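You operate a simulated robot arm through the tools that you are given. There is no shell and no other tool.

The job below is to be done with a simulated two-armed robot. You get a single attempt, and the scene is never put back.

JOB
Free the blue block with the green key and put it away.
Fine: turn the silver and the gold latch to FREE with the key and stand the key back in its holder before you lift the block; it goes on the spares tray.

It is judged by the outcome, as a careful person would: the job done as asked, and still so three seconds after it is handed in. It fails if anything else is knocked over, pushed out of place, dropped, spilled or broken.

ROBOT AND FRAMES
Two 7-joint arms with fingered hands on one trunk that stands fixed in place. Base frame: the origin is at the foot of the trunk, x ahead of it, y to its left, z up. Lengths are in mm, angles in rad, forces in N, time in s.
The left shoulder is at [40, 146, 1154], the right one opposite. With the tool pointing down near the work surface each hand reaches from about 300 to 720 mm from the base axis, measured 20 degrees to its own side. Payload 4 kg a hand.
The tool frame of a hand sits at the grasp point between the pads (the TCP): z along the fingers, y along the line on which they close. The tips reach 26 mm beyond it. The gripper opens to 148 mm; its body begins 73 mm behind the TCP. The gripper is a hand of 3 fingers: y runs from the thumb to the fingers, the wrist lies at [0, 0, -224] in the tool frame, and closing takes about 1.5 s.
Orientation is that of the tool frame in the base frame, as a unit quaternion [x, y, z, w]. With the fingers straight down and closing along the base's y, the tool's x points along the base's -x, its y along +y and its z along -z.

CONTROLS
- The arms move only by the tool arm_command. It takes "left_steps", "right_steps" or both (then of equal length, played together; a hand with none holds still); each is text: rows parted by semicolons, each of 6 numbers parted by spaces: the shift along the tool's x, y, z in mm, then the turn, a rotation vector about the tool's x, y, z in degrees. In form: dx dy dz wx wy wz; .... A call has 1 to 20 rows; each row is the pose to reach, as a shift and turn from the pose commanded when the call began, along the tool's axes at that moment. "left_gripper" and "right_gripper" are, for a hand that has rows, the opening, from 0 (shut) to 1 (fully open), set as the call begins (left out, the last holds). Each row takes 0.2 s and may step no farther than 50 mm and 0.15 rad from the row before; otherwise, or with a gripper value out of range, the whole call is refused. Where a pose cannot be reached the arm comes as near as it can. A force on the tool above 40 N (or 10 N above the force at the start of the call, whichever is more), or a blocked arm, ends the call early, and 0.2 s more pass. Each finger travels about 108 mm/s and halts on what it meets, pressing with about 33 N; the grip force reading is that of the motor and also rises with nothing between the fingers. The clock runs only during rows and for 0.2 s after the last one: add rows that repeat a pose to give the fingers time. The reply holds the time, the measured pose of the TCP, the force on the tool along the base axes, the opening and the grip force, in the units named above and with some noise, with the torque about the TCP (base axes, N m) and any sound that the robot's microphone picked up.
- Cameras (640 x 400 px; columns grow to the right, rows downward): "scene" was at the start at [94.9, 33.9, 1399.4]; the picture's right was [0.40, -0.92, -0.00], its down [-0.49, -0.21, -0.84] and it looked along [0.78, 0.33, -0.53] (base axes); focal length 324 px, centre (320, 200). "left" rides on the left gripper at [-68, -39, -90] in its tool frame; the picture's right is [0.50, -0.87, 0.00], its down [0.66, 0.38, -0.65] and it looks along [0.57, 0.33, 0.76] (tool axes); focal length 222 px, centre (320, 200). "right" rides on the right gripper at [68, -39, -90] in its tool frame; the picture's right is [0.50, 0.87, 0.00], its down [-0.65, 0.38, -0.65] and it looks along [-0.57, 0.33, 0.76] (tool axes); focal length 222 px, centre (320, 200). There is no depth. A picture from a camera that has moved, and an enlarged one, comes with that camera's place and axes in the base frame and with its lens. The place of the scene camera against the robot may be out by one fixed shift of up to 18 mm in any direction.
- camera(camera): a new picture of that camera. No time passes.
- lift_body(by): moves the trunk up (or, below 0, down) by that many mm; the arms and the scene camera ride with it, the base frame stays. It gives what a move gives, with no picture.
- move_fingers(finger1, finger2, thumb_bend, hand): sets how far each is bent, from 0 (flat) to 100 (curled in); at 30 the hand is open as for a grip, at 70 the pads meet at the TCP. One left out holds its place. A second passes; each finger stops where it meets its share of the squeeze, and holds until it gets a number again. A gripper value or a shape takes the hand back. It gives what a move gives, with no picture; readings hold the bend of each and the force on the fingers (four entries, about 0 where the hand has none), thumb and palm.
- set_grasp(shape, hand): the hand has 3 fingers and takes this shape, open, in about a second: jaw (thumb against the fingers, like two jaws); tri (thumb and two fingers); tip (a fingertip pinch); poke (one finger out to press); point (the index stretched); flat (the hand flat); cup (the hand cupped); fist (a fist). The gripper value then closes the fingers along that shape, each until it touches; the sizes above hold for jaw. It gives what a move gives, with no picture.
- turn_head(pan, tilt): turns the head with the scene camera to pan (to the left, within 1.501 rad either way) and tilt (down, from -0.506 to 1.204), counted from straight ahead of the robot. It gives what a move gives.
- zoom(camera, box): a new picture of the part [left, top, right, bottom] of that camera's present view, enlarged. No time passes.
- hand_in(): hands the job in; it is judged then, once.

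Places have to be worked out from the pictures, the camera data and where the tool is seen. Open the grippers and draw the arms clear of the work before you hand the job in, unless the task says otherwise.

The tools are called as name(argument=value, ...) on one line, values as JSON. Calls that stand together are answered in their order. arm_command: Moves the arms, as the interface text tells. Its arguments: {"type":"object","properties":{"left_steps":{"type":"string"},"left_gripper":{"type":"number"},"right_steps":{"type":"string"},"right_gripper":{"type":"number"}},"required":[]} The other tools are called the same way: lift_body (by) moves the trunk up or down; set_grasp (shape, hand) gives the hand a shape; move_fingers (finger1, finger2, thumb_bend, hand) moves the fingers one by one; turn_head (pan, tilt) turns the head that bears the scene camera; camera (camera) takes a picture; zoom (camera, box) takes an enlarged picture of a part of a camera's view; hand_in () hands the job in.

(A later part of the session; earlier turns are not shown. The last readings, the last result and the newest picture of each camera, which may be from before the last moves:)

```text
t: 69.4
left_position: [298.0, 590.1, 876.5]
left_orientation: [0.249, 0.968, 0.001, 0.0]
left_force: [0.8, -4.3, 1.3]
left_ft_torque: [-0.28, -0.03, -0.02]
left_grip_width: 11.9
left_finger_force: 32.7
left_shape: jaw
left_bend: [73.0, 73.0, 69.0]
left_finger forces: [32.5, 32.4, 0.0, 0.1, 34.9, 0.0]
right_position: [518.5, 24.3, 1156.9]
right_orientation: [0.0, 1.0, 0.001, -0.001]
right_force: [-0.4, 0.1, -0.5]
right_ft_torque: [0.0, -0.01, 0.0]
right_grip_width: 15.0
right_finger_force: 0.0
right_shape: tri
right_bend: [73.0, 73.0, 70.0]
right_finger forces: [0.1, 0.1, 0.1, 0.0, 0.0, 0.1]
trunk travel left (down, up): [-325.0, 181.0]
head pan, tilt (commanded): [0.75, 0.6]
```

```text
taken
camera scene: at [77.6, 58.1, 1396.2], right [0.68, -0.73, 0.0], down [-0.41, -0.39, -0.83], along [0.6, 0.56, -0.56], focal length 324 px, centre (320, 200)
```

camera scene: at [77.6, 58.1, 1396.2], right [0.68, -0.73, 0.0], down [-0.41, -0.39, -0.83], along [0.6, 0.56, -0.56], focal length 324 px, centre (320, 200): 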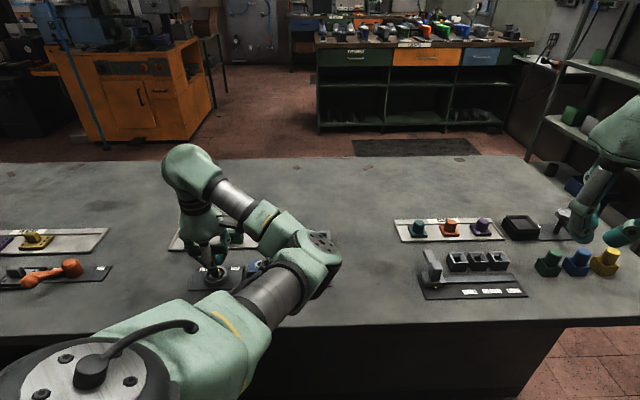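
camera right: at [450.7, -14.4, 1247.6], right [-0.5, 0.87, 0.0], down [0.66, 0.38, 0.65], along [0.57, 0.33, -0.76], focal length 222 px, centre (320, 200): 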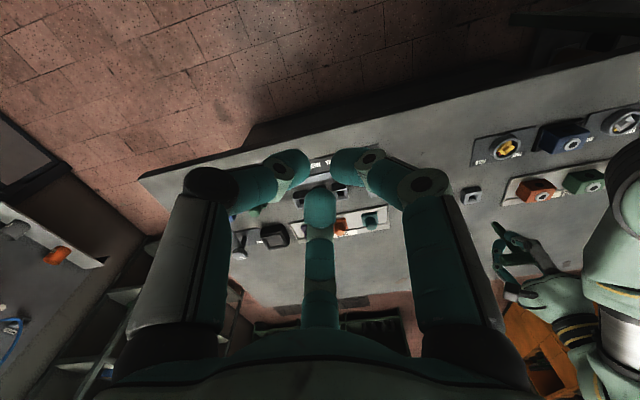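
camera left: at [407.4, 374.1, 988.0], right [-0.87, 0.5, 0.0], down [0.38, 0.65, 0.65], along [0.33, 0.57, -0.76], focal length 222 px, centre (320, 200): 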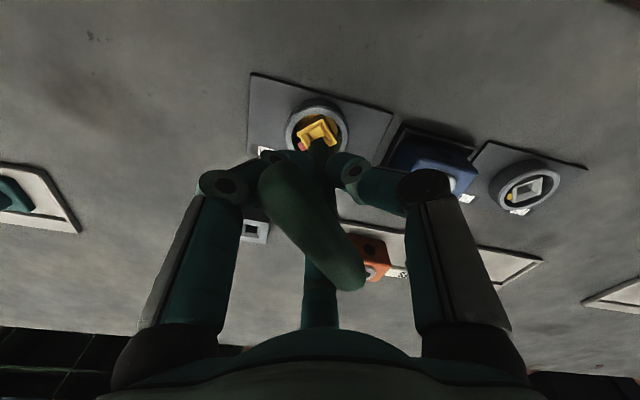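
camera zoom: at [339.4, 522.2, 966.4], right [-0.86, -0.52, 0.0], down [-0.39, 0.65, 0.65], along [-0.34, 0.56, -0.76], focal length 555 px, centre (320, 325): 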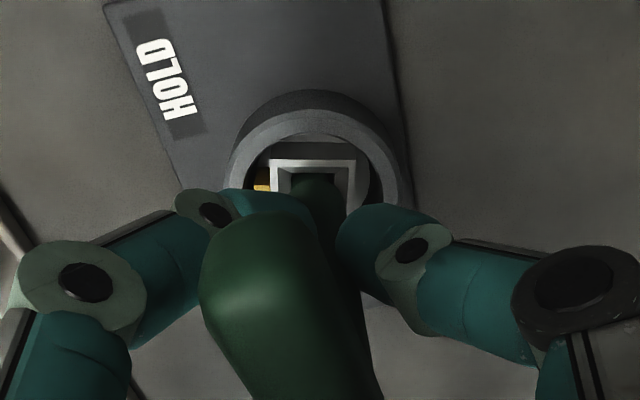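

The silver rotor is following the key. I'll turn another 40°, then look again.

arm_command(left_steps="0 0 0 0 0 -5; 0 0 0 0 0 -10; 0 0 0 0 0 -15; 0 0 0 0 0 -20; 0 0 0 0 0 -25; 0 0 0 0 0 -30; 0 0 0 0 0 -35; 0 0 0 0 0 -40; 0 0 0 0 0 -40")

zoom(camera="left", box=[240, 70, 400, 230])

zoom(camera="scene", box=[180, 240, 260, 300])

```text
t: 71.4
left_position: [299.3, 589.5, 875.2]
left_orientation: [-0.096, 0.995, 0.001, 0.0]
left_force: [5.4, -3.8, 1.8]
left_ft_torque: [-0.22, -0.31, -0.02]
left_grip_width: 11.9
left_finger_force: 32.8
left_shape: jaw
left_bend: [73.0, 73.0, 69.0]
left_finger forces: [33.4, 31.6, 0.0, 0.0, 35.4, 0.0]
right_position: [518.7, 24.4, 1156.1]
right_orientation: [0.0, 1.0, 0.001, 0.0]
right_force: [-0.4, 0.1, 0.7]
right_ft_torque: [0.01, 0.01, -0.01]
right_grip_width: 15.2
right_finger_force: 0.1
right_shape: tri
right_bend: [73.0, 73.0, 70.0]
right_finger forces: [0.1, 0.1, 0.0, 0.0, 0.1, 0.0]
trunk travel left (down, up): [-325.0, 181.0]
head pan, tilt (commanded): [0.75, 0.6]
```

```text
2.50 times, centred on (320, 150) of left
camera zoom: at [373.4, 562.8, 966.4], right [-0.32, -0.95, 0.0], down [-0.72, 0.24, 0.65], along [-0.62, 0.21, -0.76], focal length 555 px, centre (320, 325)
```

zoom: 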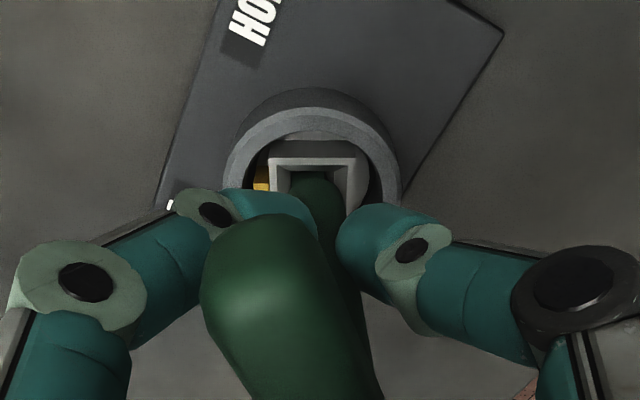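

```text
6.67 times, centred on (220, 270) of scene
camera zoom: at [78.1, 58.1, 1396.2], right [0.68, -0.73, 0.0], down [-0.41, -0.39, -0.82], along [0.6, 0.56, -0.57], focal length 2160 px, centre (987, -267)
```

zoom: 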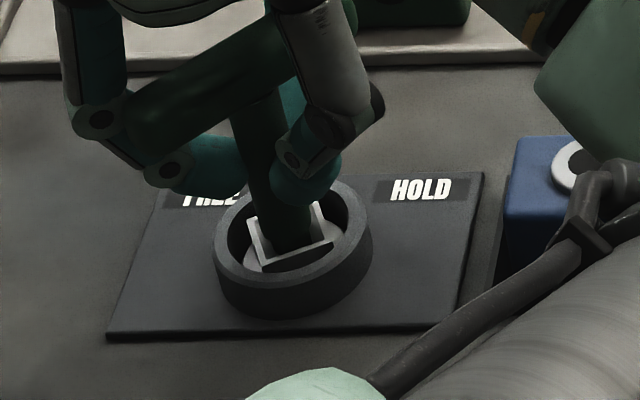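

Hand yaw is +11° and the rotor is at about 70°. I'll carry on in small steps towards the stop.

arm_command(left_steps="0 0 0 0 0 -4; 0 0 0 0 0 -8; 0 0 0 0 0 -12; 0 0 0 0 0 -12")

zoom(camera="left", box=[240, 70, 400, 230])

zoom(camera="scene", box=[180, 240, 260, 300])

```text
t: 72.4
left_position: [299.5, 588.5, 874.8]
left_orientation: [-0.2, 0.98, 0.002, 0.001]
left_force: [7.2, -3.8, 5.8]
left_ft_torque: [-0.18, -0.42, -0.03]
left_grip_width: 12.1
left_finger_force: 32.8
left_shape: jaw
left_bend: [73.0, 73.0, 69.0]
left_finger forces: [33.1, 31.7, 0.0, 0.0, 37.2, 0.0]
right_position: [519.4, 23.3, 1156.1]
right_orientation: [0.0, 1.0, 0.002, 0.0]
right_force: [-0.6, -0.1, 0.3]
right_ft_torque: [-0.02, 0.01, 0.04]
right_grip_width: 15.1
right_finger_force: 0.2
right_shape: tri
right_bend: [73.0, 73.0, 70.0]
right_finger forces: [0.1, 0.0, 0.0, 0.0, 0.1, 0.0]
trunk travel left (down, up): [-325.0, 181.0]
head pan, tilt (commanded): [0.75, 0.6]
```

```text
2.50 times, centred on (320, 150) of left
camera zoom: at [377.2, 579.0, 966.4], right [-0.12, -0.99, 0.0], down [-0.75, 0.09, 0.65], along [-0.65, 0.08, -0.76], focal length 555 px, centre (320, 325)
```

zoom: 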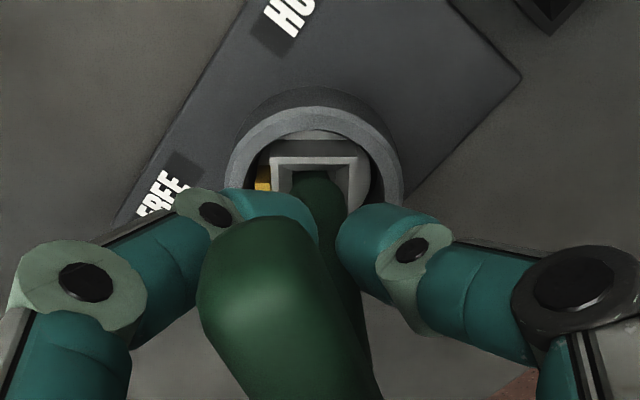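

```text
6.67 times, centred on (220, 270) of scene
camera zoom: at [78.0, 57.6, 1396.2], right [0.68, -0.73, 0.0], down [-0.41, -0.38, -0.83], along [0.6, 0.56, -0.56], focal length 2160 px, centre (987, -267)
```

zoom: 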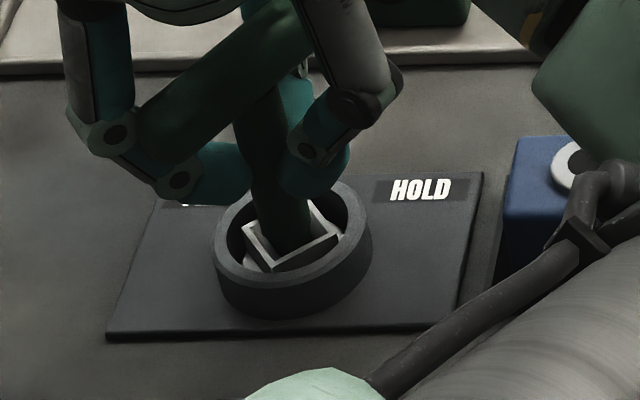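

The side force has grown because the bit sits slightly off the turning axis. I'll shift 1.7 mm to relieve it while turning 8° more.

arm_command(left_steps="-0.5 -0.7 0 0 0 -2; -1.1 -1.3 0 0 0 -4; -1.1 -1.3 0 0 0 -8; -1.1 -1.3 0 0 0 -8")

zoom(camera="left", box=[240, 70, 400, 230])

zoom(camera="scene", box=[180, 240, 260, 300])

```text
t: 73.4
left_position: [299.1, 586.6, 875.9]
left_orientation: [-0.268, 0.963, 0.001, 0.0]
left_force: [4.3, -0.1, 8.8]
left_ft_torque: [-0.1, -0.28, -0.07]
left_grip_width: 12.1
left_finger_force: 32.6
left_shape: jaw
left_bend: [73.0, 73.0, 69.0]
left_finger forces: [34.0, 33.0, 0.0, 0.1, 35.0, 0.0]
right_position: [518.1, 22.5, 1156.7]
right_orientation: [0.0, 1.0, 0.001, 0.0]
right_force: [-1.1, 0.1, -0.2]
right_ft_torque: [0.01, 0.03, 0.0]
right_grip_width: 15.0
right_finger_force: 0.0
right_shape: tri
right_bend: [73.0, 73.0, 70.0]
right_finger forces: [0.1, 0.0, 0.0, 0.1, 0.0, 0.0]
trunk travel left (down, up): [-325.0, 181.0]
head pan, tilt (commanded): [0.75, 0.6]
```

```text
2.50 times, centred on (320, 150) of left
camera zoom: at [378.6, 588.9, 966.2], right [0.02, -1.0, 0.0], down [-0.76, -0.02, 0.65], along [-0.65, -0.01, -0.76], focal length 555 px, centre (320, 325)
```

zoom: 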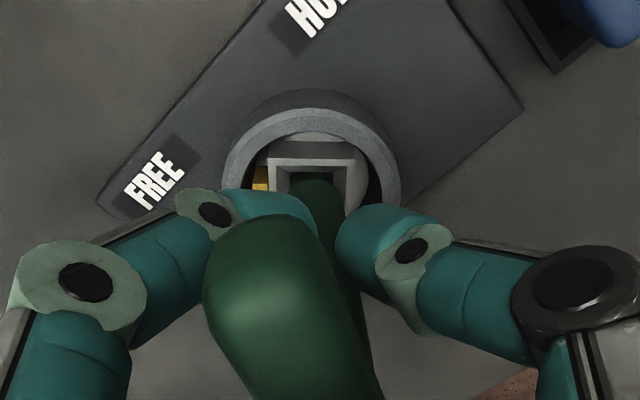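

```text
6.67 times, centred on (220, 270) of scene
camera zoom: at [77.3, 57.7, 1396.3], right [0.68, -0.73, 0.0], down [-0.41, -0.38, -0.83], along [0.6, 0.56, -0.56], focal length 2160 px, centre (987, -267)
```

zoom: 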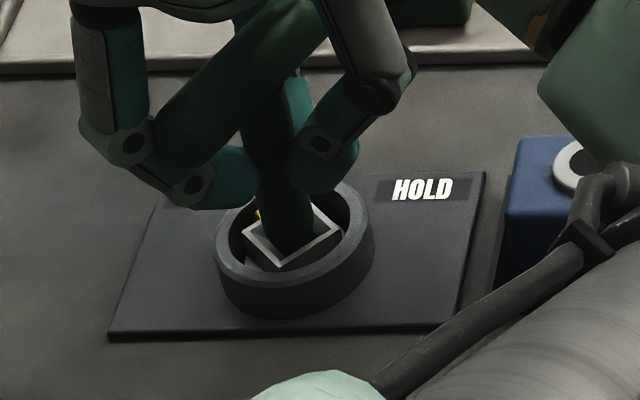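

I'm nearly there, with little torque so far. I'll turn 4° more to find the stop.

arm_command(left_steps="0 0 0 0 0 -2; 0 0 0 0 0 -4; 0 0 0 0 0 -4")

zoom(camera="scene", box=[180, 240, 260, 300])

```text
t: 74.2
left_position: [300.9, 587.4, 875.1]
left_orientation: [-0.301, 0.954, 0.001, 0.001]
left_force: [4.2, -1.1, 8.6]
left_ft_torque: [-0.38, -0.22, -0.4]
left_grip_width: 12.1
left_finger_force: 32.9
left_shape: jaw
left_bend: [73.0, 74.0, 69.0]
left_finger forces: [32.7, 38.1, 0.0, 0.1, 37.2, 0.0]
right_position: [518.4, 23.9, 1156.6]
right_orientation: [0.0, 1.0, 0.001, 0.0]
right_force: [-0.4, 0.3, -0.1]
right_ft_torque: [0.01, 0.01, 0.01]
right_grip_width: 15.0
right_finger_force: 0.1
right_shape: tri
right_bend: [73.0, 73.0, 70.0]
right_finger forces: [0.1, 0.0, 0.0, 0.0, 0.0, 0.1]
trunk travel left (down, up): [-325.0, 181.0]
head pan, tilt (commanded): [0.75, 0.6]
```

```text
6.67 times, centred on (220, 270) of scene
camera zoom: at [77.2, 57.7, 1396.3], right [0.68, -0.73, 0.0], down [-0.41, -0.38, -0.83], along [0.6, 0.56, -0.56], focal length 2160 px, centre (987, -267)
```

zoom: 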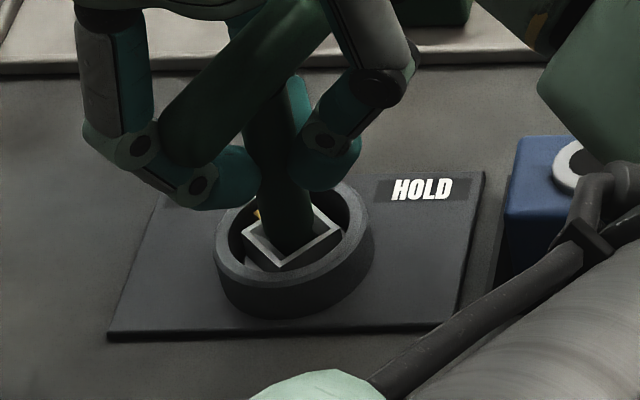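

The stop is reached at 0.4 N·m, so silver is at FREE. I'll turn back 33° inside the free play and then lift the key out.

arm_command(left_steps="0 0 0 0 0 5; 0 0 0 0 0 10; 0 0 0 0 0 15; 0 0 0 0 0 20; 0 0 0 0 0 25; 0 0 0 0 0 30; 0 0 0 0 0 33; 0 0 0 0 0 33")

zoom(camera="scene", box=[180, 240, 260, 300])

zoom(camera="left", box=[240, 70, 400, 230])

```text
t: 76.0
left_position: [299.5, 587.5, 875.5]
left_orientation: [-0.017, 1.0, 0.001, 0.0]
left_force: [0.5, -1.7, 5.6]
left_ft_torque: [-0.14, -0.04, 0.01]
left_grip_width: 11.8
left_finger_force: 33.3
left_shape: jaw
left_bend: [73.0, 73.0, 69.0]
left_finger forces: [32.7, 34.6, 0.1, 0.0, 34.6, 0.0]
right_position: [518.5, 22.8, 1156.6]
right_orientation: [0.0, 1.0, 0.001, 0.0]
right_force: [-0.5, 0.1, 0.5]
right_ft_torque: [-0.02, 0.01, 0.01]
right_grip_width: 15.0
right_finger_force: 0.0
right_shape: tri
right_bend: [73.0, 73.0, 70.0]
right_finger forces: [0.0, 0.1, 0.0, 0.0, 0.1, 0.0]
trunk travel left (down, up): [-325.0, 181.0]
head pan, tilt (commanded): [0.75, 0.6]
```

```text
6.67 times, centred on (220, 270) of scene
camera zoom: at [77.0, 57.8, 1396.3], right [0.68, -0.73, 0.0], down [-0.41, -0.38, -0.83], along [0.6, 0.56, -0.56], focal length 2160 px, centre (987, -267)
```

zoom: 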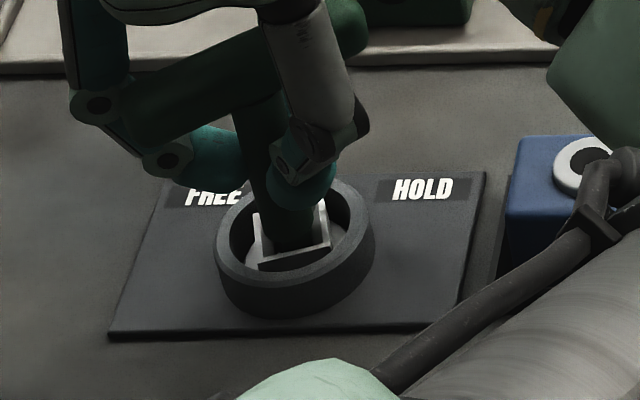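

```text
2.50 times, centred on (320, 150) of left
camera zoom: at [368.6, 551.1, 966.2], right [-0.47, -0.88, 0.0], down [-0.67, 0.35, 0.65], along [-0.58, 0.31, -0.76], focal length 555 px, centre (320, 325)
```

zoom: 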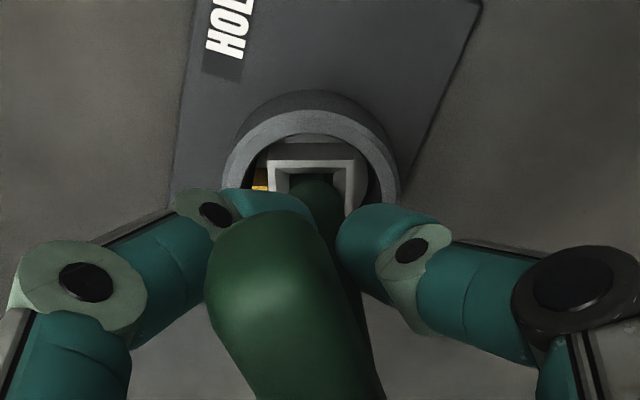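

The silver rotor came back with the key this time, because the bit was wedged. I'll turn it to the stop again, ease off only a little, and lift the key out there instead of turning back.

arm_command(left_steps="0 0 -0.5 0 0 -5; 0 0 -0.5 0 0 -10; 0 0 -0.5 0 0 -15; 0 0 -0.5 0 0 -20; 0 0 -0.5 0 0 -25; 0 0 -0.5 0 0 -29; 0 0 -0.5 0 0 -32; 0 0 -0.5 0 0 -33.5; 0 0 -0.5 0 0 -33.5")

zoom(camera="scene", box=[180, 240, 260, 300])

zoom(camera="left", box=[240, 70, 400, 230])

```text
t: 78.0
left_position: [300.5, 589.3, 875.1]
left_orientation: [-0.304, 0.953, 0.001, 0.001]
left_force: [2.2, -3.5, 3.3]
left_ft_torque: [-0.49, -0.2, -0.39]
left_grip_width: 11.9
left_finger_force: 33.2
left_shape: jaw
left_bend: [73.0, 74.0, 69.0]
left_finger forces: [30.1, 38.7, 0.1, 0.0, 37.3, 0.1]
right_position: [517.1, 23.5, 1157.3]
right_orientation: [0.0, 1.0, 0.001, 0.0]
right_force: [0.5, -0.3, 0.3]
right_ft_torque: [0.0, 0.01, -0.01]
right_grip_width: 14.9
right_finger_force: 0.1
right_shape: tri
right_bend: [73.0, 73.0, 70.0]
right_finger forces: [0.1, 0.0, 0.0, 0.0, 0.0, 0.0]
trunk travel left (down, up): [-325.0, 181.0]
head pan, tilt (commanded): [0.75, 0.6]
```

```text
6.67 times, centred on (220, 270) of scene
camera zoom: at [77.4, 57.9, 1396.3], right [0.68, -0.73, 0.0], down [-0.41, -0.38, -0.83], along [0.6, 0.56, -0.56], focal length 2160 px, centre (987, -267)
```

zoom: 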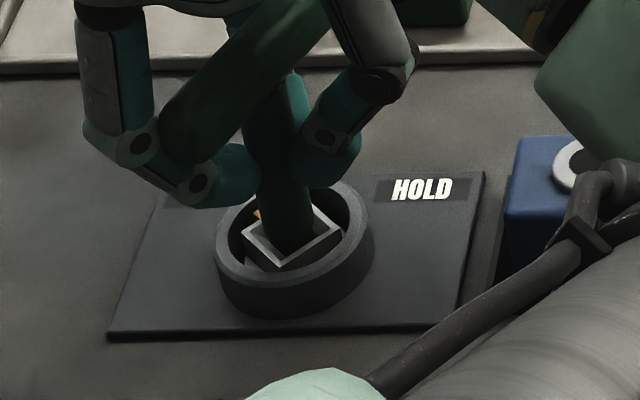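

```text
2.50 times, centred on (320, 150) of left
camera zoom: at [378.7, 596.1, 966.4], right [0.1, -1.0, 0.0], down [-0.75, -0.07, 0.65], along [-0.65, -0.06, -0.76], focal length 555 px, centre (320, 325)
```

zoom: 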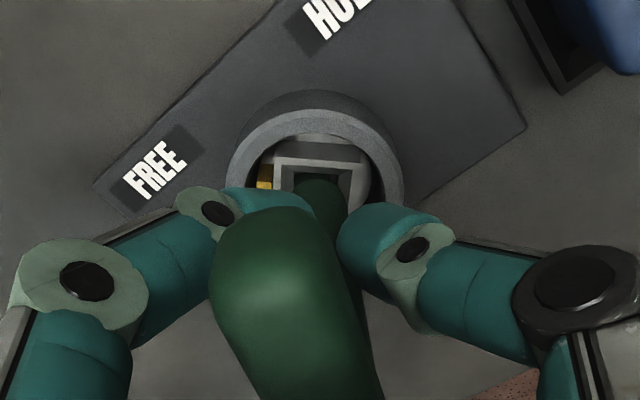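

The rotor is at the stop again. I'll ease the torque by 2.5° and begin lifting, then check that the rotor stays put.

arm_command(left_steps="0 -0.5 -0.5 0 0 1.2; 0 -0.9 -1.5 0 0 2.5; 0 -0.9 -3 0 0 2.5; 0 -0.9 -4.5 0 0 2.5; 0 -0.9 -4.5 0 0 2.5")

zoom(camera="scene", box=[180, 240, 260, 300])

zoom(camera="left", box=[240, 70, 400, 230])

```text
t: 79.2
left_position: [301.7, 588.7, 882.3]
left_orientation: [-0.285, 0.959, 0.001, 0.0]
left_force: [1.6, -3.3, 3.7]
left_ft_torque: [-0.16, -0.09, -0.02]
left_grip_width: 11.7
left_finger_force: 33.1
left_shape: jaw
left_bend: [73.0, 73.0, 70.0]
left_finger forces: [30.6, 34.2, 0.0, 0.0, 34.5, 0.0]
right_position: [517.4, 23.7, 1156.7]
right_orientation: [0.0, 1.0, 0.001, -0.001]
right_force: [-0.1, -0.6, 0.1]
right_ft_torque: [0.0, 0.02, 0.03]
right_grip_width: 15.2
right_finger_force: 0.0
right_shape: tri
right_bend: [73.0, 73.0, 70.0]
right_finger forces: [0.1, 0.0, 0.0, 0.0, 0.0, 0.1]
trunk travel left (down, up): [-325.0, 181.0]
head pan, tilt (commanded): [0.75, 0.6]
```

```text
6.67 times, centred on (220, 270) of scene
camera zoom: at [77.4, 58.4, 1396.3], right [0.68, -0.73, 0.0], down [-0.41, -0.39, -0.83], along [0.6, 0.56, -0.57], focal length 2160 px, centre (987, -267)
```

zoom: 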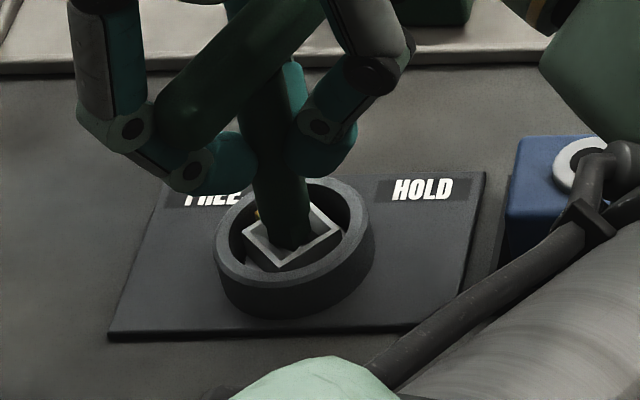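

```text
2.50 times, centred on (320, 150) of left
camera zoom: at [378.9, 592.7, 972.1], right [0.05, -1.0, 0.0], down [-0.76, -0.04, 0.65], along [-0.65, -0.03, -0.76], focal length 555 px, centre (320, 325)
```

zoom: 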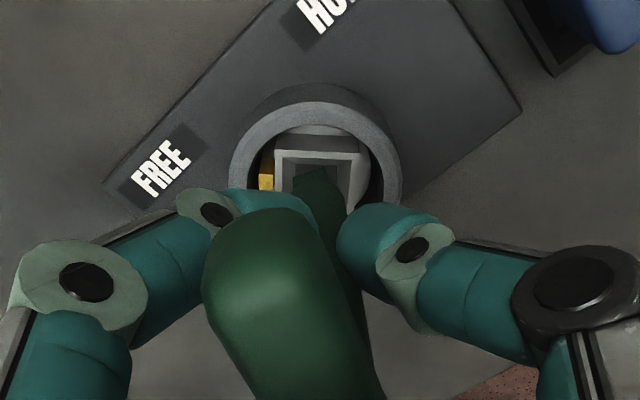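

The rotor stays at FREE and the torque is gone. I'll lift the key straight out.

arm_command(left_steps="0 0 -3 0 0 0; 0 0 -6 0 0 0; 0 0 -10 0 0 0; 0 0 -16 0 0 0; 0 0 -25 0 0 0; 0 0 -40 0 0 0; 0 0 -60 0 0 0; 0 0 -80 0 0 0; 0 0 -94 0 0 0; 0 0 -94 0 0 0")

zoom(camera="left", box=[240, 40, 400, 200])

zoom(camera="scene", box=[160, 200, 280, 300])

```text
t: 81.4
left_position: [299.5, 589.1, 975.5]
left_orientation: [-0.284, 0.959, -0.001, -0.001]
left_force: [-0.2, -0.4, -1.1]
left_ft_torque: [-0.02, -0.01, 0.01]
left_grip_width: 11.8
left_finger_force: 32.8
left_shape: jaw
left_bend: [73.0, 73.0, 70.0]
left_finger forces: [31.6, 32.8, 0.0, 0.0, 31.0, 0.0]
right_position: [518.3, 25.4, 1157.2]
right_orientation: [0.001, 1.0, 0.001, -0.001]
right_force: [0.2, 0.7, 0.2]
right_ft_torque: [-0.03, 0.06, 0.01]
right_grip_width: 14.9
right_finger_force: 0.2
right_shape: tri
right_bend: [73.0, 73.0, 70.0]
right_finger forces: [0.1, 0.1, 0.0, 0.0, 0.0, 0.0]
trunk travel left (down, up): [-325.0, 181.0]
head pan, tilt (commanded): [0.75, 0.6]
```

```text
2.50 times, centred on (320, 120) of left
camera zoom: at [379.2, 592.7, 1065.4], right [0.05, -1.0, 0.0], down [-0.76, -0.04, 0.65], along [-0.65, -0.03, -0.76], focal length 555 px, centre (320, 400)
```

zoom: 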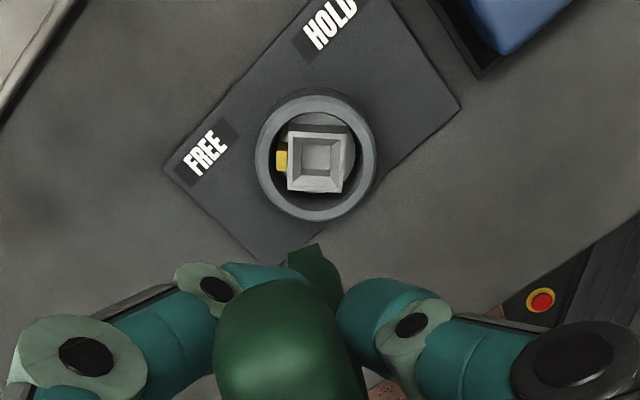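

```text
4.00 times, centred on (220, 250) of scene
camera zoom: at [77.5, 59.2, 1396.2], right [0.68, -0.73, 0.0], down [-0.41, -0.39, -0.82], along [0.6, 0.56, -0.57], focal length 1296 px, centre (720, 0)
```

zoom: 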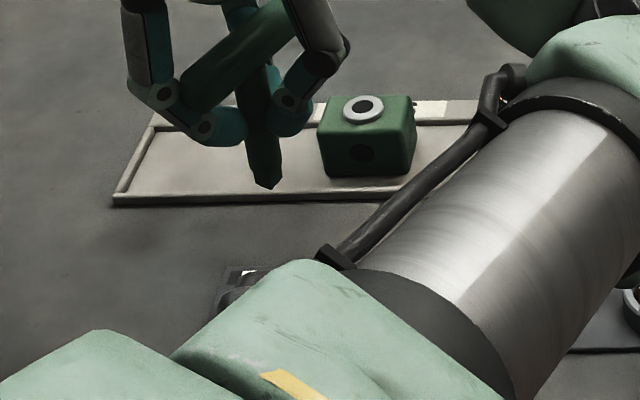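

The silver pointer now faces FREE. I'll measure how the bit sits in the hand before I return the key.

zoom(camera="left", box=[300, 125, 345, 170])

camera(camera="right")

camera(camera="left")

```text
8.89 times, centred on (322, 148) of left
camera zoom: at [379.2, 592.7, 1065.4], right [0.05, -1.0, 0.0], down [-0.76, -0.04, 0.65], along [-0.65, -0.03, -0.76], focal length 1974 px, centre (298, 667)
```

zoom: 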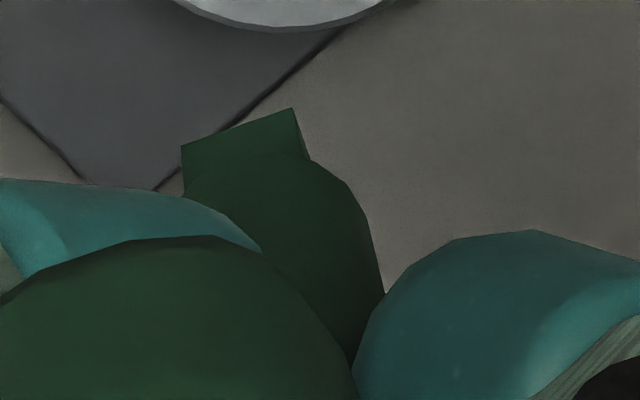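

```text
taken
camera right: at [450.5, -14.4, 1247.7], right [-0.5, 0.87, 0.0], down [0.66, 0.38, 0.65], along [0.57, 0.33, -0.76], focal length 222 px, centre (320, 200)
```

right: 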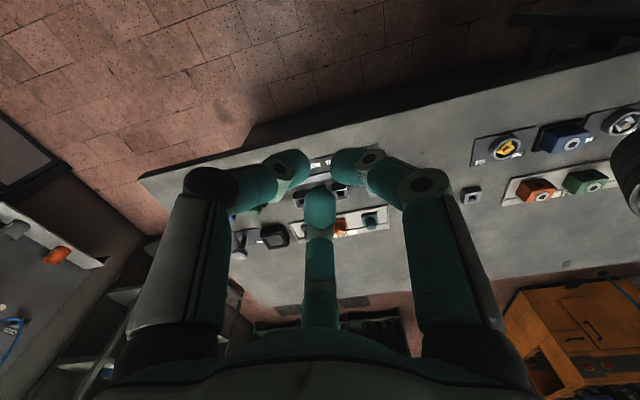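

```text
taken
camera left: at [379.2, 592.7, 1065.4], right [0.05, -1.0, 0.0], down [-0.76, -0.04, 0.65], along [-0.65, -0.03, -0.76], focal length 222 px, centre (320, 200)
```

left: 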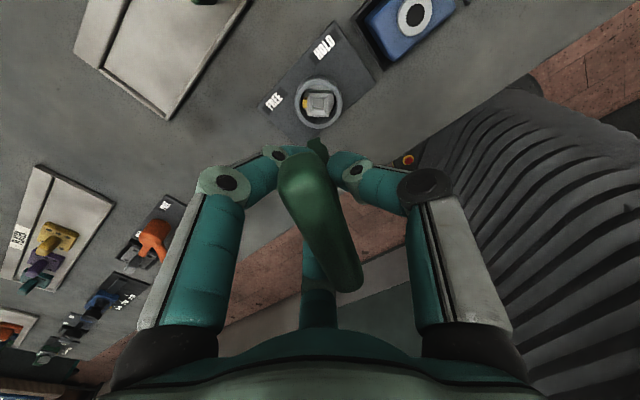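

The bit has kept its 11° yaw slip and now leans about 4° in the fingers. I'll look at the lean from the scene camera to get the full tilt direction.

zoom(camera="scene", box=[195, 190, 255, 250])

```text
6.67 times, centred on (225, 220) of scene
camera zoom: at [77.5, 59.2, 1396.2], right [0.68, -0.73, 0.0], down [-0.41, -0.39, -0.82], along [0.6, 0.56, -0.57], focal length 2160 px, centre (953, 67)
```

zoom: 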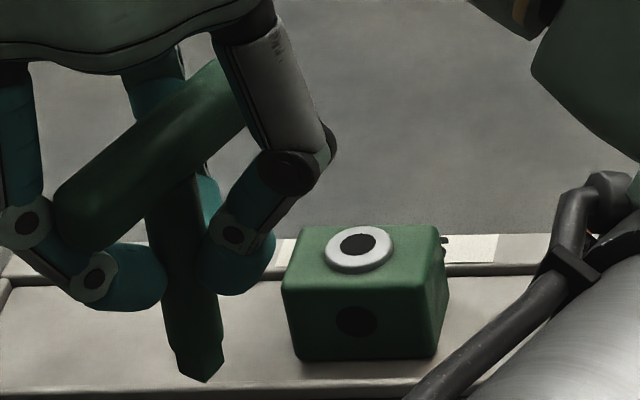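

From both cameras the key leans about 4° towards tool +y. I'll carry it above the holder at yaw −34°, which squares the bit to the holder, and then straighten the key by tilting the hand.

arm_command(left_steps="-18.2 -22.2 0 0 0 6.7; -36.4 -44.4 0 0 0 13.4; -54.6 -66.6 0 0 0 20.1; -72.8 -88.8 0 0 0 26.8; -91 -111 0 0 0 33.5; -109.2 -133.1 0 0 0 40.2; -127.4 -155.3 0 0 0 46.9; -145.6 -177.5 0 0 0 53.6; -163.8 -199.7 0 0 0 60.3; -182 -221.9 0 0 0 67; -182 -221.9 0 0 0 67; -182 -221.9 0 0 0 67")

arm_command(left_steps="0 0 0 2 0.9 0; 0 0 0 4 1.7 0; 0 0 0 4 1.7 0; 0 0 0 4 1.7 0")

camera(camera="left")

zoom(camera="left", box=[280, 50, 370, 170])

zoom(camera="scene", box=[270, 160, 370, 260])

zoom(camera="right", box=[440, 140, 600, 300])

```text
t: 84.0
left_position: [575.0, 499.5, 973.8]
left_orientation: [0.293, 0.956, 0.001, 0.0]
left_force: [-0.6, 0.1, -1.1]
left_ft_torque: [-0.01, -0.04, -0.04]
left_grip_width: 11.9
left_finger_force: 32.9
left_shape: jaw
left_bend: [73.0, 73.0, 70.0]
left_finger forces: [31.1, 32.3, 0.0, 0.1, 30.3, 0.0]
right_position: [519.0, 24.3, 1157.0]
right_orientation: [0.0, 1.0, 0.001, -0.001]
right_force: [0.1, 0.4, 0.8]
right_ft_torque: [-0.03, 0.0, 0.01]
right_grip_width: 14.8
right_finger_force: 0.0
right_shape: tri
right_bend: [73.0, 73.0, 70.0]
right_finger forces: [0.0, 0.0, 0.1, 0.0, 0.1, 0.1]
trunk travel left (down, up): [-325.0, 181.0]
head pan, tilt (commanded): [0.75, 0.6]
```

```text
t: 85.0
left_position: [574.3, 500.5, 974.7]
left_orientation: [0.292, 0.956, -0.029, -0.024]
left_force: [0.8, -0.4, -1.5]
left_ft_torque: [-0.01, 0.02, 0.01]
left_grip_width: 11.7
left_finger_force: 32.7
left_shape: jaw
left_bend: [73.0, 73.0, 69.0]
left_finger forces: [31.0, 32.3, 0.0, 0.0, 30.2, 0.0]
right_position: [519.9, 24.0, 1157.4]
right_orientation: [0.0, 1.0, 0.0, -0.001]
right_force: [-0.4, -0.5, 0.7]
right_ft_torque: [-0.01, 0.0, -0.03]
right_grip_width: 15.0
right_finger_force: 0.1
right_shape: tri
right_bend: [73.0, 73.0, 70.0]
right_finger forces: [0.0, 0.0, 0.1, 0.1, 0.1, 0.1]
trunk travel left (down, up): [-325.0, 181.0]
head pan, tilt (commanded): [0.75, 0.6]
```

```text
taken
camera left: at [614.9, 433.6, 1065.0], right [-0.9, -0.44, 0.07], down [-0.29, 0.71, 0.65], along [-0.34, 0.56, -0.76], focal length 222 px, centre (320, 200)
```

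left: 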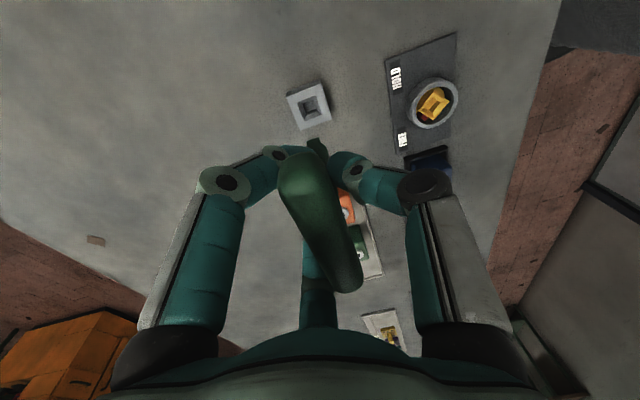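

```text
3.33 times, centred on (325, 110) of left
camera zoom: at [614.9, 433.6, 1065.0], right [-0.9, -0.44, 0.07], down [-0.29, 0.71, 0.65], along [-0.34, 0.56, -0.76], focal length 740 px, centre (303, 500)
```

zoom: 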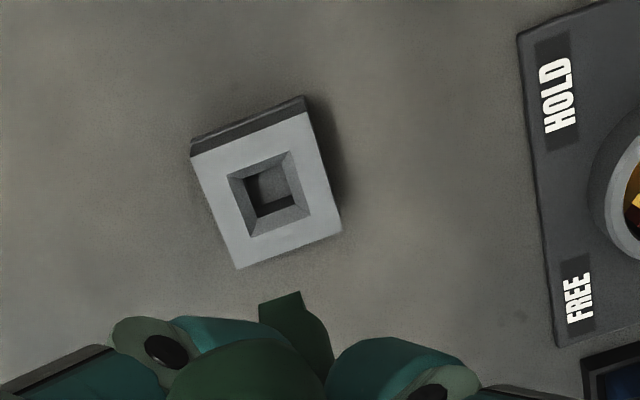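

```text
4.00 times, centred on (320, 210) of scene
camera zoom: at [77.5, 59.0, 1396.2], right [0.68, -0.73, 0.0], down [-0.41, -0.39, -0.82], along [0.6, 0.56, -0.57], focal length 1296 px, centre (320, 160)
```

zoom: 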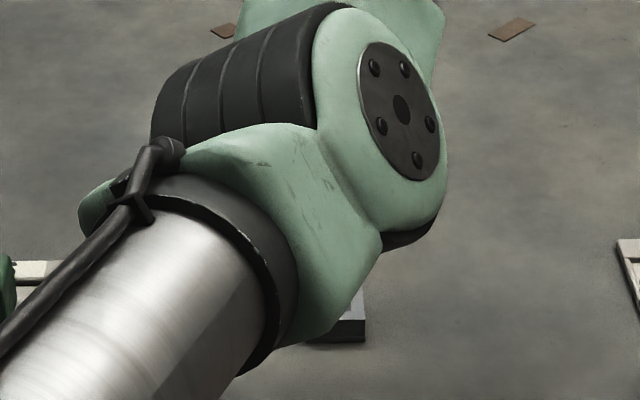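

```text
2.50 times, centred on (520, 220) of right
camera zoom: at [450.5, -14.6, 1247.7], right [-0.5, 0.87, 0.0], down [0.66, 0.38, 0.65], along [0.57, 0.33, -0.76], focal length 555 px, centre (-180, 150)
```

zoom: 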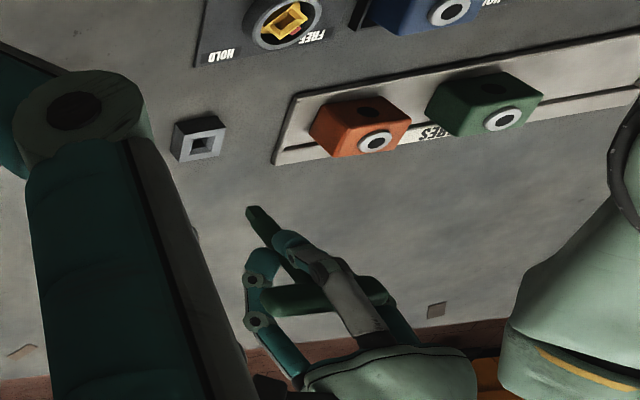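

After the tilt the key should be vertical, with the bit at about (573.3, 499.8) and the hole at about (573.3, 501.5). I'll shift 1.5 mm in y and move straight down to about 13 mm above the holder.

arm_command(left_steps="0.3 2.6 20 0 0 0; -0.3 4 40 0 0 0; -0.9 5.4 60 0 0 0; -1.4 6.7 77.8 0 0 0; -1.4 6.7 77.8 0 0 0; -1.4 6.7 77.8 0 0 0")

zoom(camera="left", box=[280, 90, 360, 170])

zoom(camera="right", box=[440, 140, 560, 260])

```text
t: 86.4
left_position: [572.8, 503.7, 895.7]
left_orientation: [0.291, 0.956, -0.029, -0.025]
left_force: [-0.1, -0.8, -1.3]
left_ft_torque: [0.01, -0.02, 0.02]
left_grip_width: 11.9
left_finger_force: 33.0
left_shape: jaw
left_bend: [73.0, 73.0, 70.0]
left_finger forces: [31.0, 32.3, 0.0, 0.0, 30.1, 0.1]
right_position: [518.0, 24.4, 1156.1]
right_orientation: [0.001, 1.0, 0.0, -0.001]
right_force: [0.3, -0.6, 0.6]
right_ft_torque: [-0.06, -0.03, -0.03]
right_grip_width: 15.1
right_finger_force: 0.0
right_shape: tri
right_bend: [73.0, 73.0, 70.0]
right_finger forces: [0.0, 0.0, 0.0, 0.0, 0.1, 0.1]
trunk travel left (down, up): [-325.0, 181.0]
head pan, tilt (commanded): [0.75, 0.6]
```

```text
5.00 times, centred on (320, 130) of left
camera zoom: at [613.9, 437.5, 987.4], right [-0.9, -0.44, 0.07], down [-0.29, 0.71, 0.65], along [-0.33, 0.56, -0.76], focal length 1111 px, centre (320, 550)
```

zoom: 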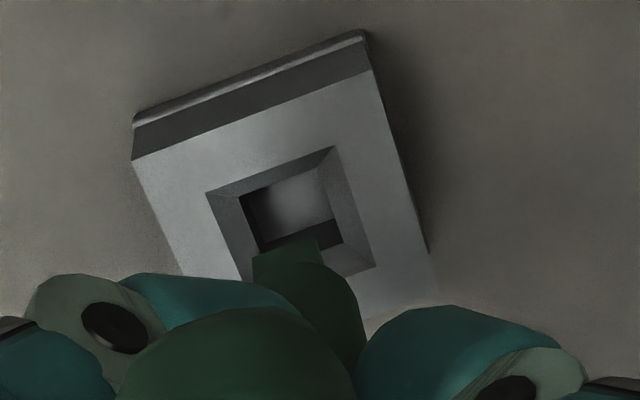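

```text
3.33 times, centred on (500, 200) of right
camera zoom: at [450.5, -14.6, 1247.7], right [-0.5, 0.87, 0.0], down [0.66, 0.38, 0.65], along [0.57, 0.33, -0.76], focal length 740 px, centre (-280, 200)
```

zoom: 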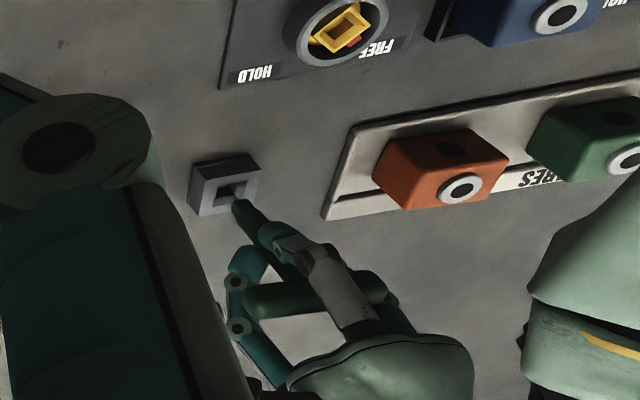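

The bit will land about 1.3 mm short of the hole's centre, so I'll nudge the hand and lower it 15 mm.

arm_command(left_steps="-1.2 -0.3 4 0 0 0; -1.3 0 8 0 0 0; -1.4 0.2 12 0 0 0; -1.5 0.4 15 0 0 0; -1.5 0.4 15 0 0 0")

zoom(camera="left", box=[280, 90, 360, 170])

zoom(camera="right", box=[460, 160, 540, 240])

```text
t: 87.6
left_position: [574.4, 501.2, 880.4]
left_orientation: [0.291, 0.956, -0.028, -0.025]
left_force: [0.3, 0.3, -1.0]
left_ft_torque: [0.02, 0.0, 0.02]
left_grip_width: 11.8
left_finger_force: 33.2
left_shape: jaw
left_bend: [73.0, 73.0, 70.0]
left_finger forces: [30.9, 32.2, 0.0, 0.1, 30.1, 0.1]
right_position: [518.2, 24.1, 1156.1]
right_orientation: [0.001, 1.0, 0.0, -0.001]
right_force: [0.5, 0.5, 0.0]
right_ft_torque: [-0.03, -0.03, -0.02]
right_grip_width: 15.2
right_finger_force: 0.1
right_shape: tri
right_bend: [73.0, 73.0, 70.0]
right_finger forces: [0.0, 0.0, 0.0, 0.0, 0.0, 0.1]
trunk travel left (down, up): [-325.0, 181.0]
head pan, tilt (commanded): [0.75, 0.6]
```

```text
5.00 times, centred on (320, 130) of left
camera zoom: at [615.2, 435.0, 972.2], right [-0.9, -0.44, 0.07], down [-0.29, 0.71, 0.65], along [-0.33, 0.56, -0.76], focal length 1111 px, centre (320, 550)
```

zoom: 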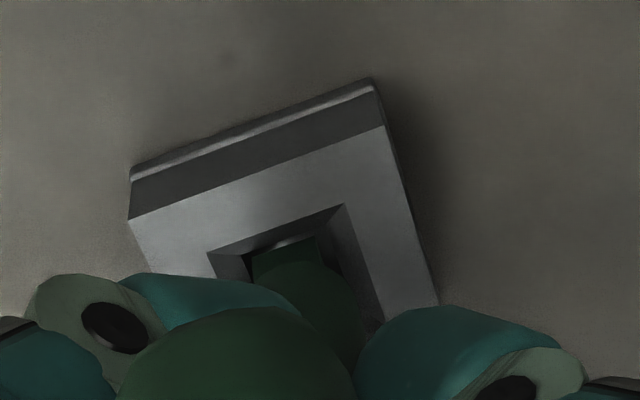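

```text
5.00 times, centred on (500, 200) of right
camera zoom: at [450.5, -14.6, 1247.7], right [-0.5, 0.87, 0.0], down [0.66, 0.38, 0.65], along [0.57, 0.33, -0.76], focal length 1111 px, centre (-580, 200)
```

zoom: 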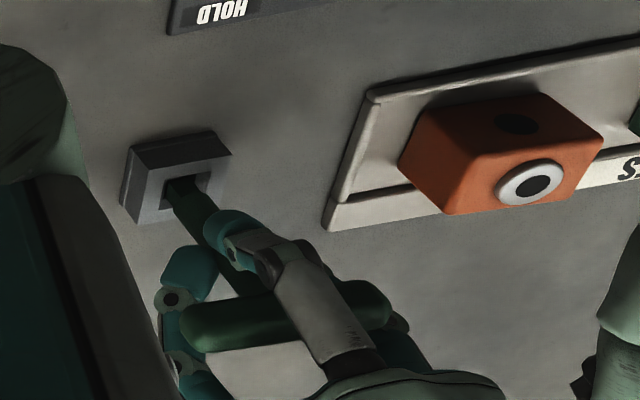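

The bit is inside the holder's mouth with no contact. I'll continue down gently.

arm_command(left_steps="0 0.1 2 0 0 0; -0.1 0.3 4 0 0 0; -0.1 0.3 5 0 0 0; -0.1 0.3 5 0 0 0")

zoom(camera="left", box=[280, 90, 360, 170])

```text
t: 88.6
left_position: [573.6, 501.8, 875.3]
left_orientation: [0.291, 0.956, -0.028, -0.024]
left_force: [-0.1, -0.3, -1.3]
left_ft_torque: [0.02, -0.01, 0.02]
left_grip_width: 11.6
left_finger_force: 32.6
left_shape: jaw
left_bend: [73.0, 73.0, 70.0]
left_finger forces: [31.0, 32.1, 0.1, 0.0, 30.1, 0.1]
right_position: [518.7, 25.4, 1157.1]
right_orientation: [0.0, 1.0, -0.001, -0.001]
right_force: [0.4, 0.5, -0.2]
right_ft_torque: [0.03, -0.01, -0.03]
right_grip_width: 14.9
right_finger_force: 0.1
right_shape: tri
right_bend: [73.0, 73.0, 70.0]
right_finger forces: [0.0, 0.0, 0.0, 0.0, 0.0, 0.1]
trunk travel left (down, up): [-325.0, 181.0]
head pan, tilt (commanded): [0.75, 0.6]
```

```text
5.00 times, centred on (320, 130) of left
camera zoom: at [614.8, 434.9, 967.0], right [-0.9, -0.44, 0.07], down [-0.29, 0.71, 0.65], along [-0.33, 0.56, -0.76], focal length 1111 px, centre (320, 550)
```

zoom: 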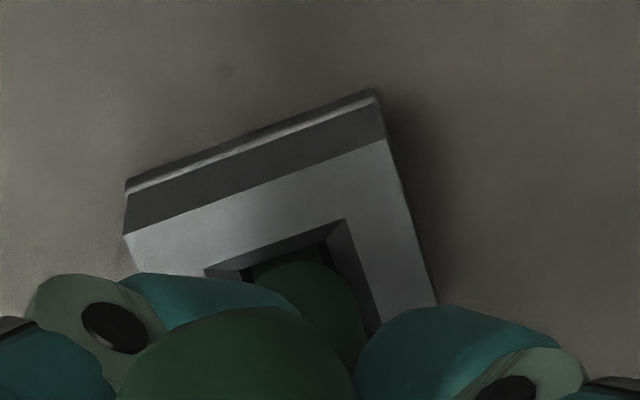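

The bit is in the hole and still free. I'll lower the last few millimetres in half-millimetre steps until it touches the floor.

arm_command(left_steps="0 0 0.5 0 0 0; 0 0.1 1 0 0 0; 0 0.1 1.5 0 0 0; -0.1 0.2 2 0 0 0; -0.1 0.2 2 0 0 0")

```text
t: 89.8
left_position: [574.0, 502.0, 873.5]
left_orientation: [0.292, 0.956, -0.028, -0.024]
left_force: [0.9, 0.3, -1.2]
left_ft_torque: [0.0, 0.0, 0.02]
left_grip_width: 11.9
left_finger_force: 32.5
left_shape: jaw
left_bend: [73.0, 73.0, 70.0]
left_finger forces: [30.9, 32.3, 0.0, 0.1, 30.1, 0.0]
right_position: [517.3, 23.9, 1156.6]
right_orientation: [0.001, 1.0, 0.0, -0.001]
right_force: [0.2, -0.1, -0.2]
right_ft_torque: [0.03, 0.0, 0.03]
right_grip_width: 15.0
right_finger_force: 0.1
right_shape: tri
right_bend: [73.0, 73.0, 70.0]
right_finger forces: [0.0, 0.1, 0.0, 0.0, 0.0, 0.0]
trunk travel left (down, up): [-325.0, 181.0]
head pan, tilt (commanded): [0.75, 0.6]
```

There's no floor contact yet at TCP z 873.5. I'll lower 2 mm more.

arm_command(left_steps="0 0 0.5 0 0 0; 0 0.1 1 0 0 0; 0 0.1 1.5 0 0 0; -0.1 0.2 2 0 0 0; -0.1 0.2 2 0 0 0")

```text
t: 91.0
left_position: [574.2, 501.9, 871.8]
left_orientation: [0.291, 0.956, -0.028, -0.025]
left_force: [-0.4, -0.6, 1.2]
left_ft_torque: [0.01, 0.06, 0.01]
left_grip_width: 11.8
left_finger_force: 32.6
left_shape: jaw
left_bend: [73.0, 73.0, 69.0]
left_finger forces: [30.8, 32.8, 0.0, 0.0, 30.3, 0.0]
right_position: [519.1, 24.7, 1156.5]
right_orientation: [0.0, 1.0, 0.002, 0.0]
right_force: [-0.2, 0.3, 0.8]
right_ft_torque: [-0.01, -0.01, -0.01]
right_grip_width: 15.2
right_finger_force: 0.0
right_shape: tri
right_bend: [73.0, 73.0, 70.0]
right_finger forces: [0.0, 0.0, 0.0, 0.0, 0.0, 0.1]
trunk travel left (down, up): [-325.0, 181.0]
head pan, tilt (commanded): [0.75, 0.6]
```

Floor contact is showing, with about 2.5 N of change, so the key is seated. I'll check that it stands upright before releasing.

zoom(camera="right", box=[460, 160, 540, 240])

zoom(camera="left", box=[260, 90, 380, 210])

```text
5.00 times, centred on (500, 200) of right
camera zoom: at [450.2, -14.8, 1247.9], right [-0.5, 0.87, 0.0], down [0.66, 0.38, 0.65], along [0.57, 0.33, -0.76], focal length 1111 px, centre (-580, 200)
```

zoom: 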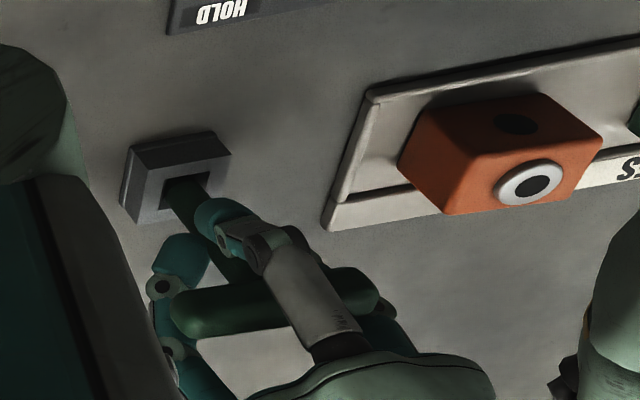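

```text
3.33 times, centred on (320, 150) of left
camera zoom: at [615.0, 435.5, 963.5], right [-0.9, -0.44, 0.07], down [-0.29, 0.71, 0.65], along [-0.33, 0.56, -0.76], focal length 740 px, centre (320, 367)
```

zoom: 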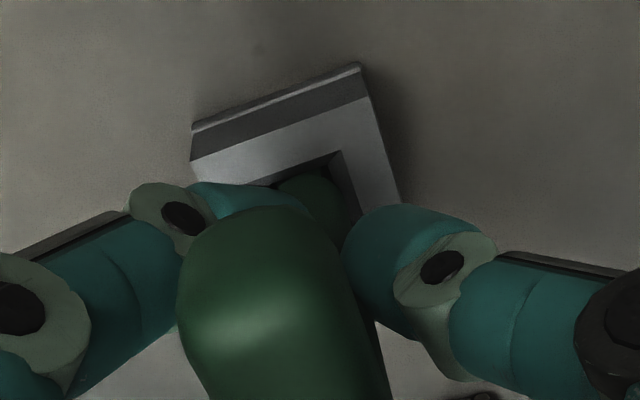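

The bar's centre is at exactly the same pixels as before I picked it up, so the key is upright in its holder. I'll release it by opening part way first.

arm_command(left_steps="0 0 0 0 0 0; 0 0 0 0 0 0; 0 0 0 0 0 0; 0 0 0 0 0 0; 0 0 0 0 0 0", left_gripper=0.3)

zoom(camera="right", box=[460, 160, 540, 240])

zoom(camera="left", box=[260, 90, 380, 210])

```text
t: 92.2
left_position: [575.2, 503.5, 872.7]
left_orientation: [0.291, 0.956, -0.029, -0.025]
left_force: [0.0, 0.2, -0.2]
left_ft_torque: [-0.01, 0.02, 0.02]
left_grip_width: 44.4
left_finger_force: 0.1
left_shape: jaw
left_bend: [77.0, 77.0, 70.0]
left_finger forces: [0.1, 0.1, 0.0, 0.0, 0.0, 0.0]
right_position: [518.0, 24.2, 1157.5]
right_orientation: [0.0, 1.0, 0.0, 0.0]
right_force: [0.5, 0.1, -0.3]
right_ft_torque: [0.03, -0.02, -0.01]
right_grip_width: 15.0
right_finger_force: 0.0
right_shape: tri
right_bend: [73.0, 73.0, 70.0]
right_finger forces: [0.1, 0.1, 0.0, 0.0, 0.1, 0.1]
trunk travel left (down, up): [-325.0, 181.0]
head pan, tilt (commanded): [0.75, 0.6]
```

```text
5.00 times, centred on (500, 200) of right
camera zoom: at [450.3, -14.8, 1247.8], right [-0.5, 0.87, 0.0], down [0.66, 0.38, 0.65], along [0.57, 0.33, -0.76], focal length 1111 px, centre (-580, 200)
```

zoom: 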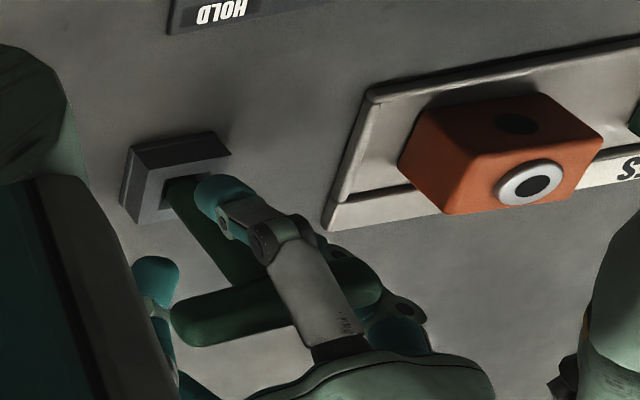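

```text
3.33 times, centred on (320, 150) of left
camera zoom: at [615.0, 435.4, 963.3], right [-0.9, -0.44, 0.07], down [-0.29, 0.71, 0.65], along [-0.33, 0.56, -0.76], focal length 740 px, centre (320, 367)
```

zoom: 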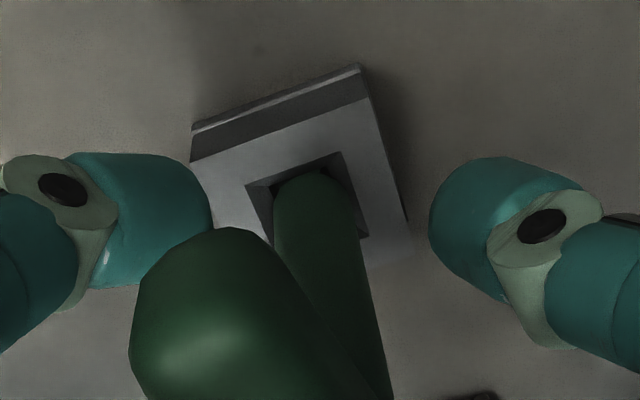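

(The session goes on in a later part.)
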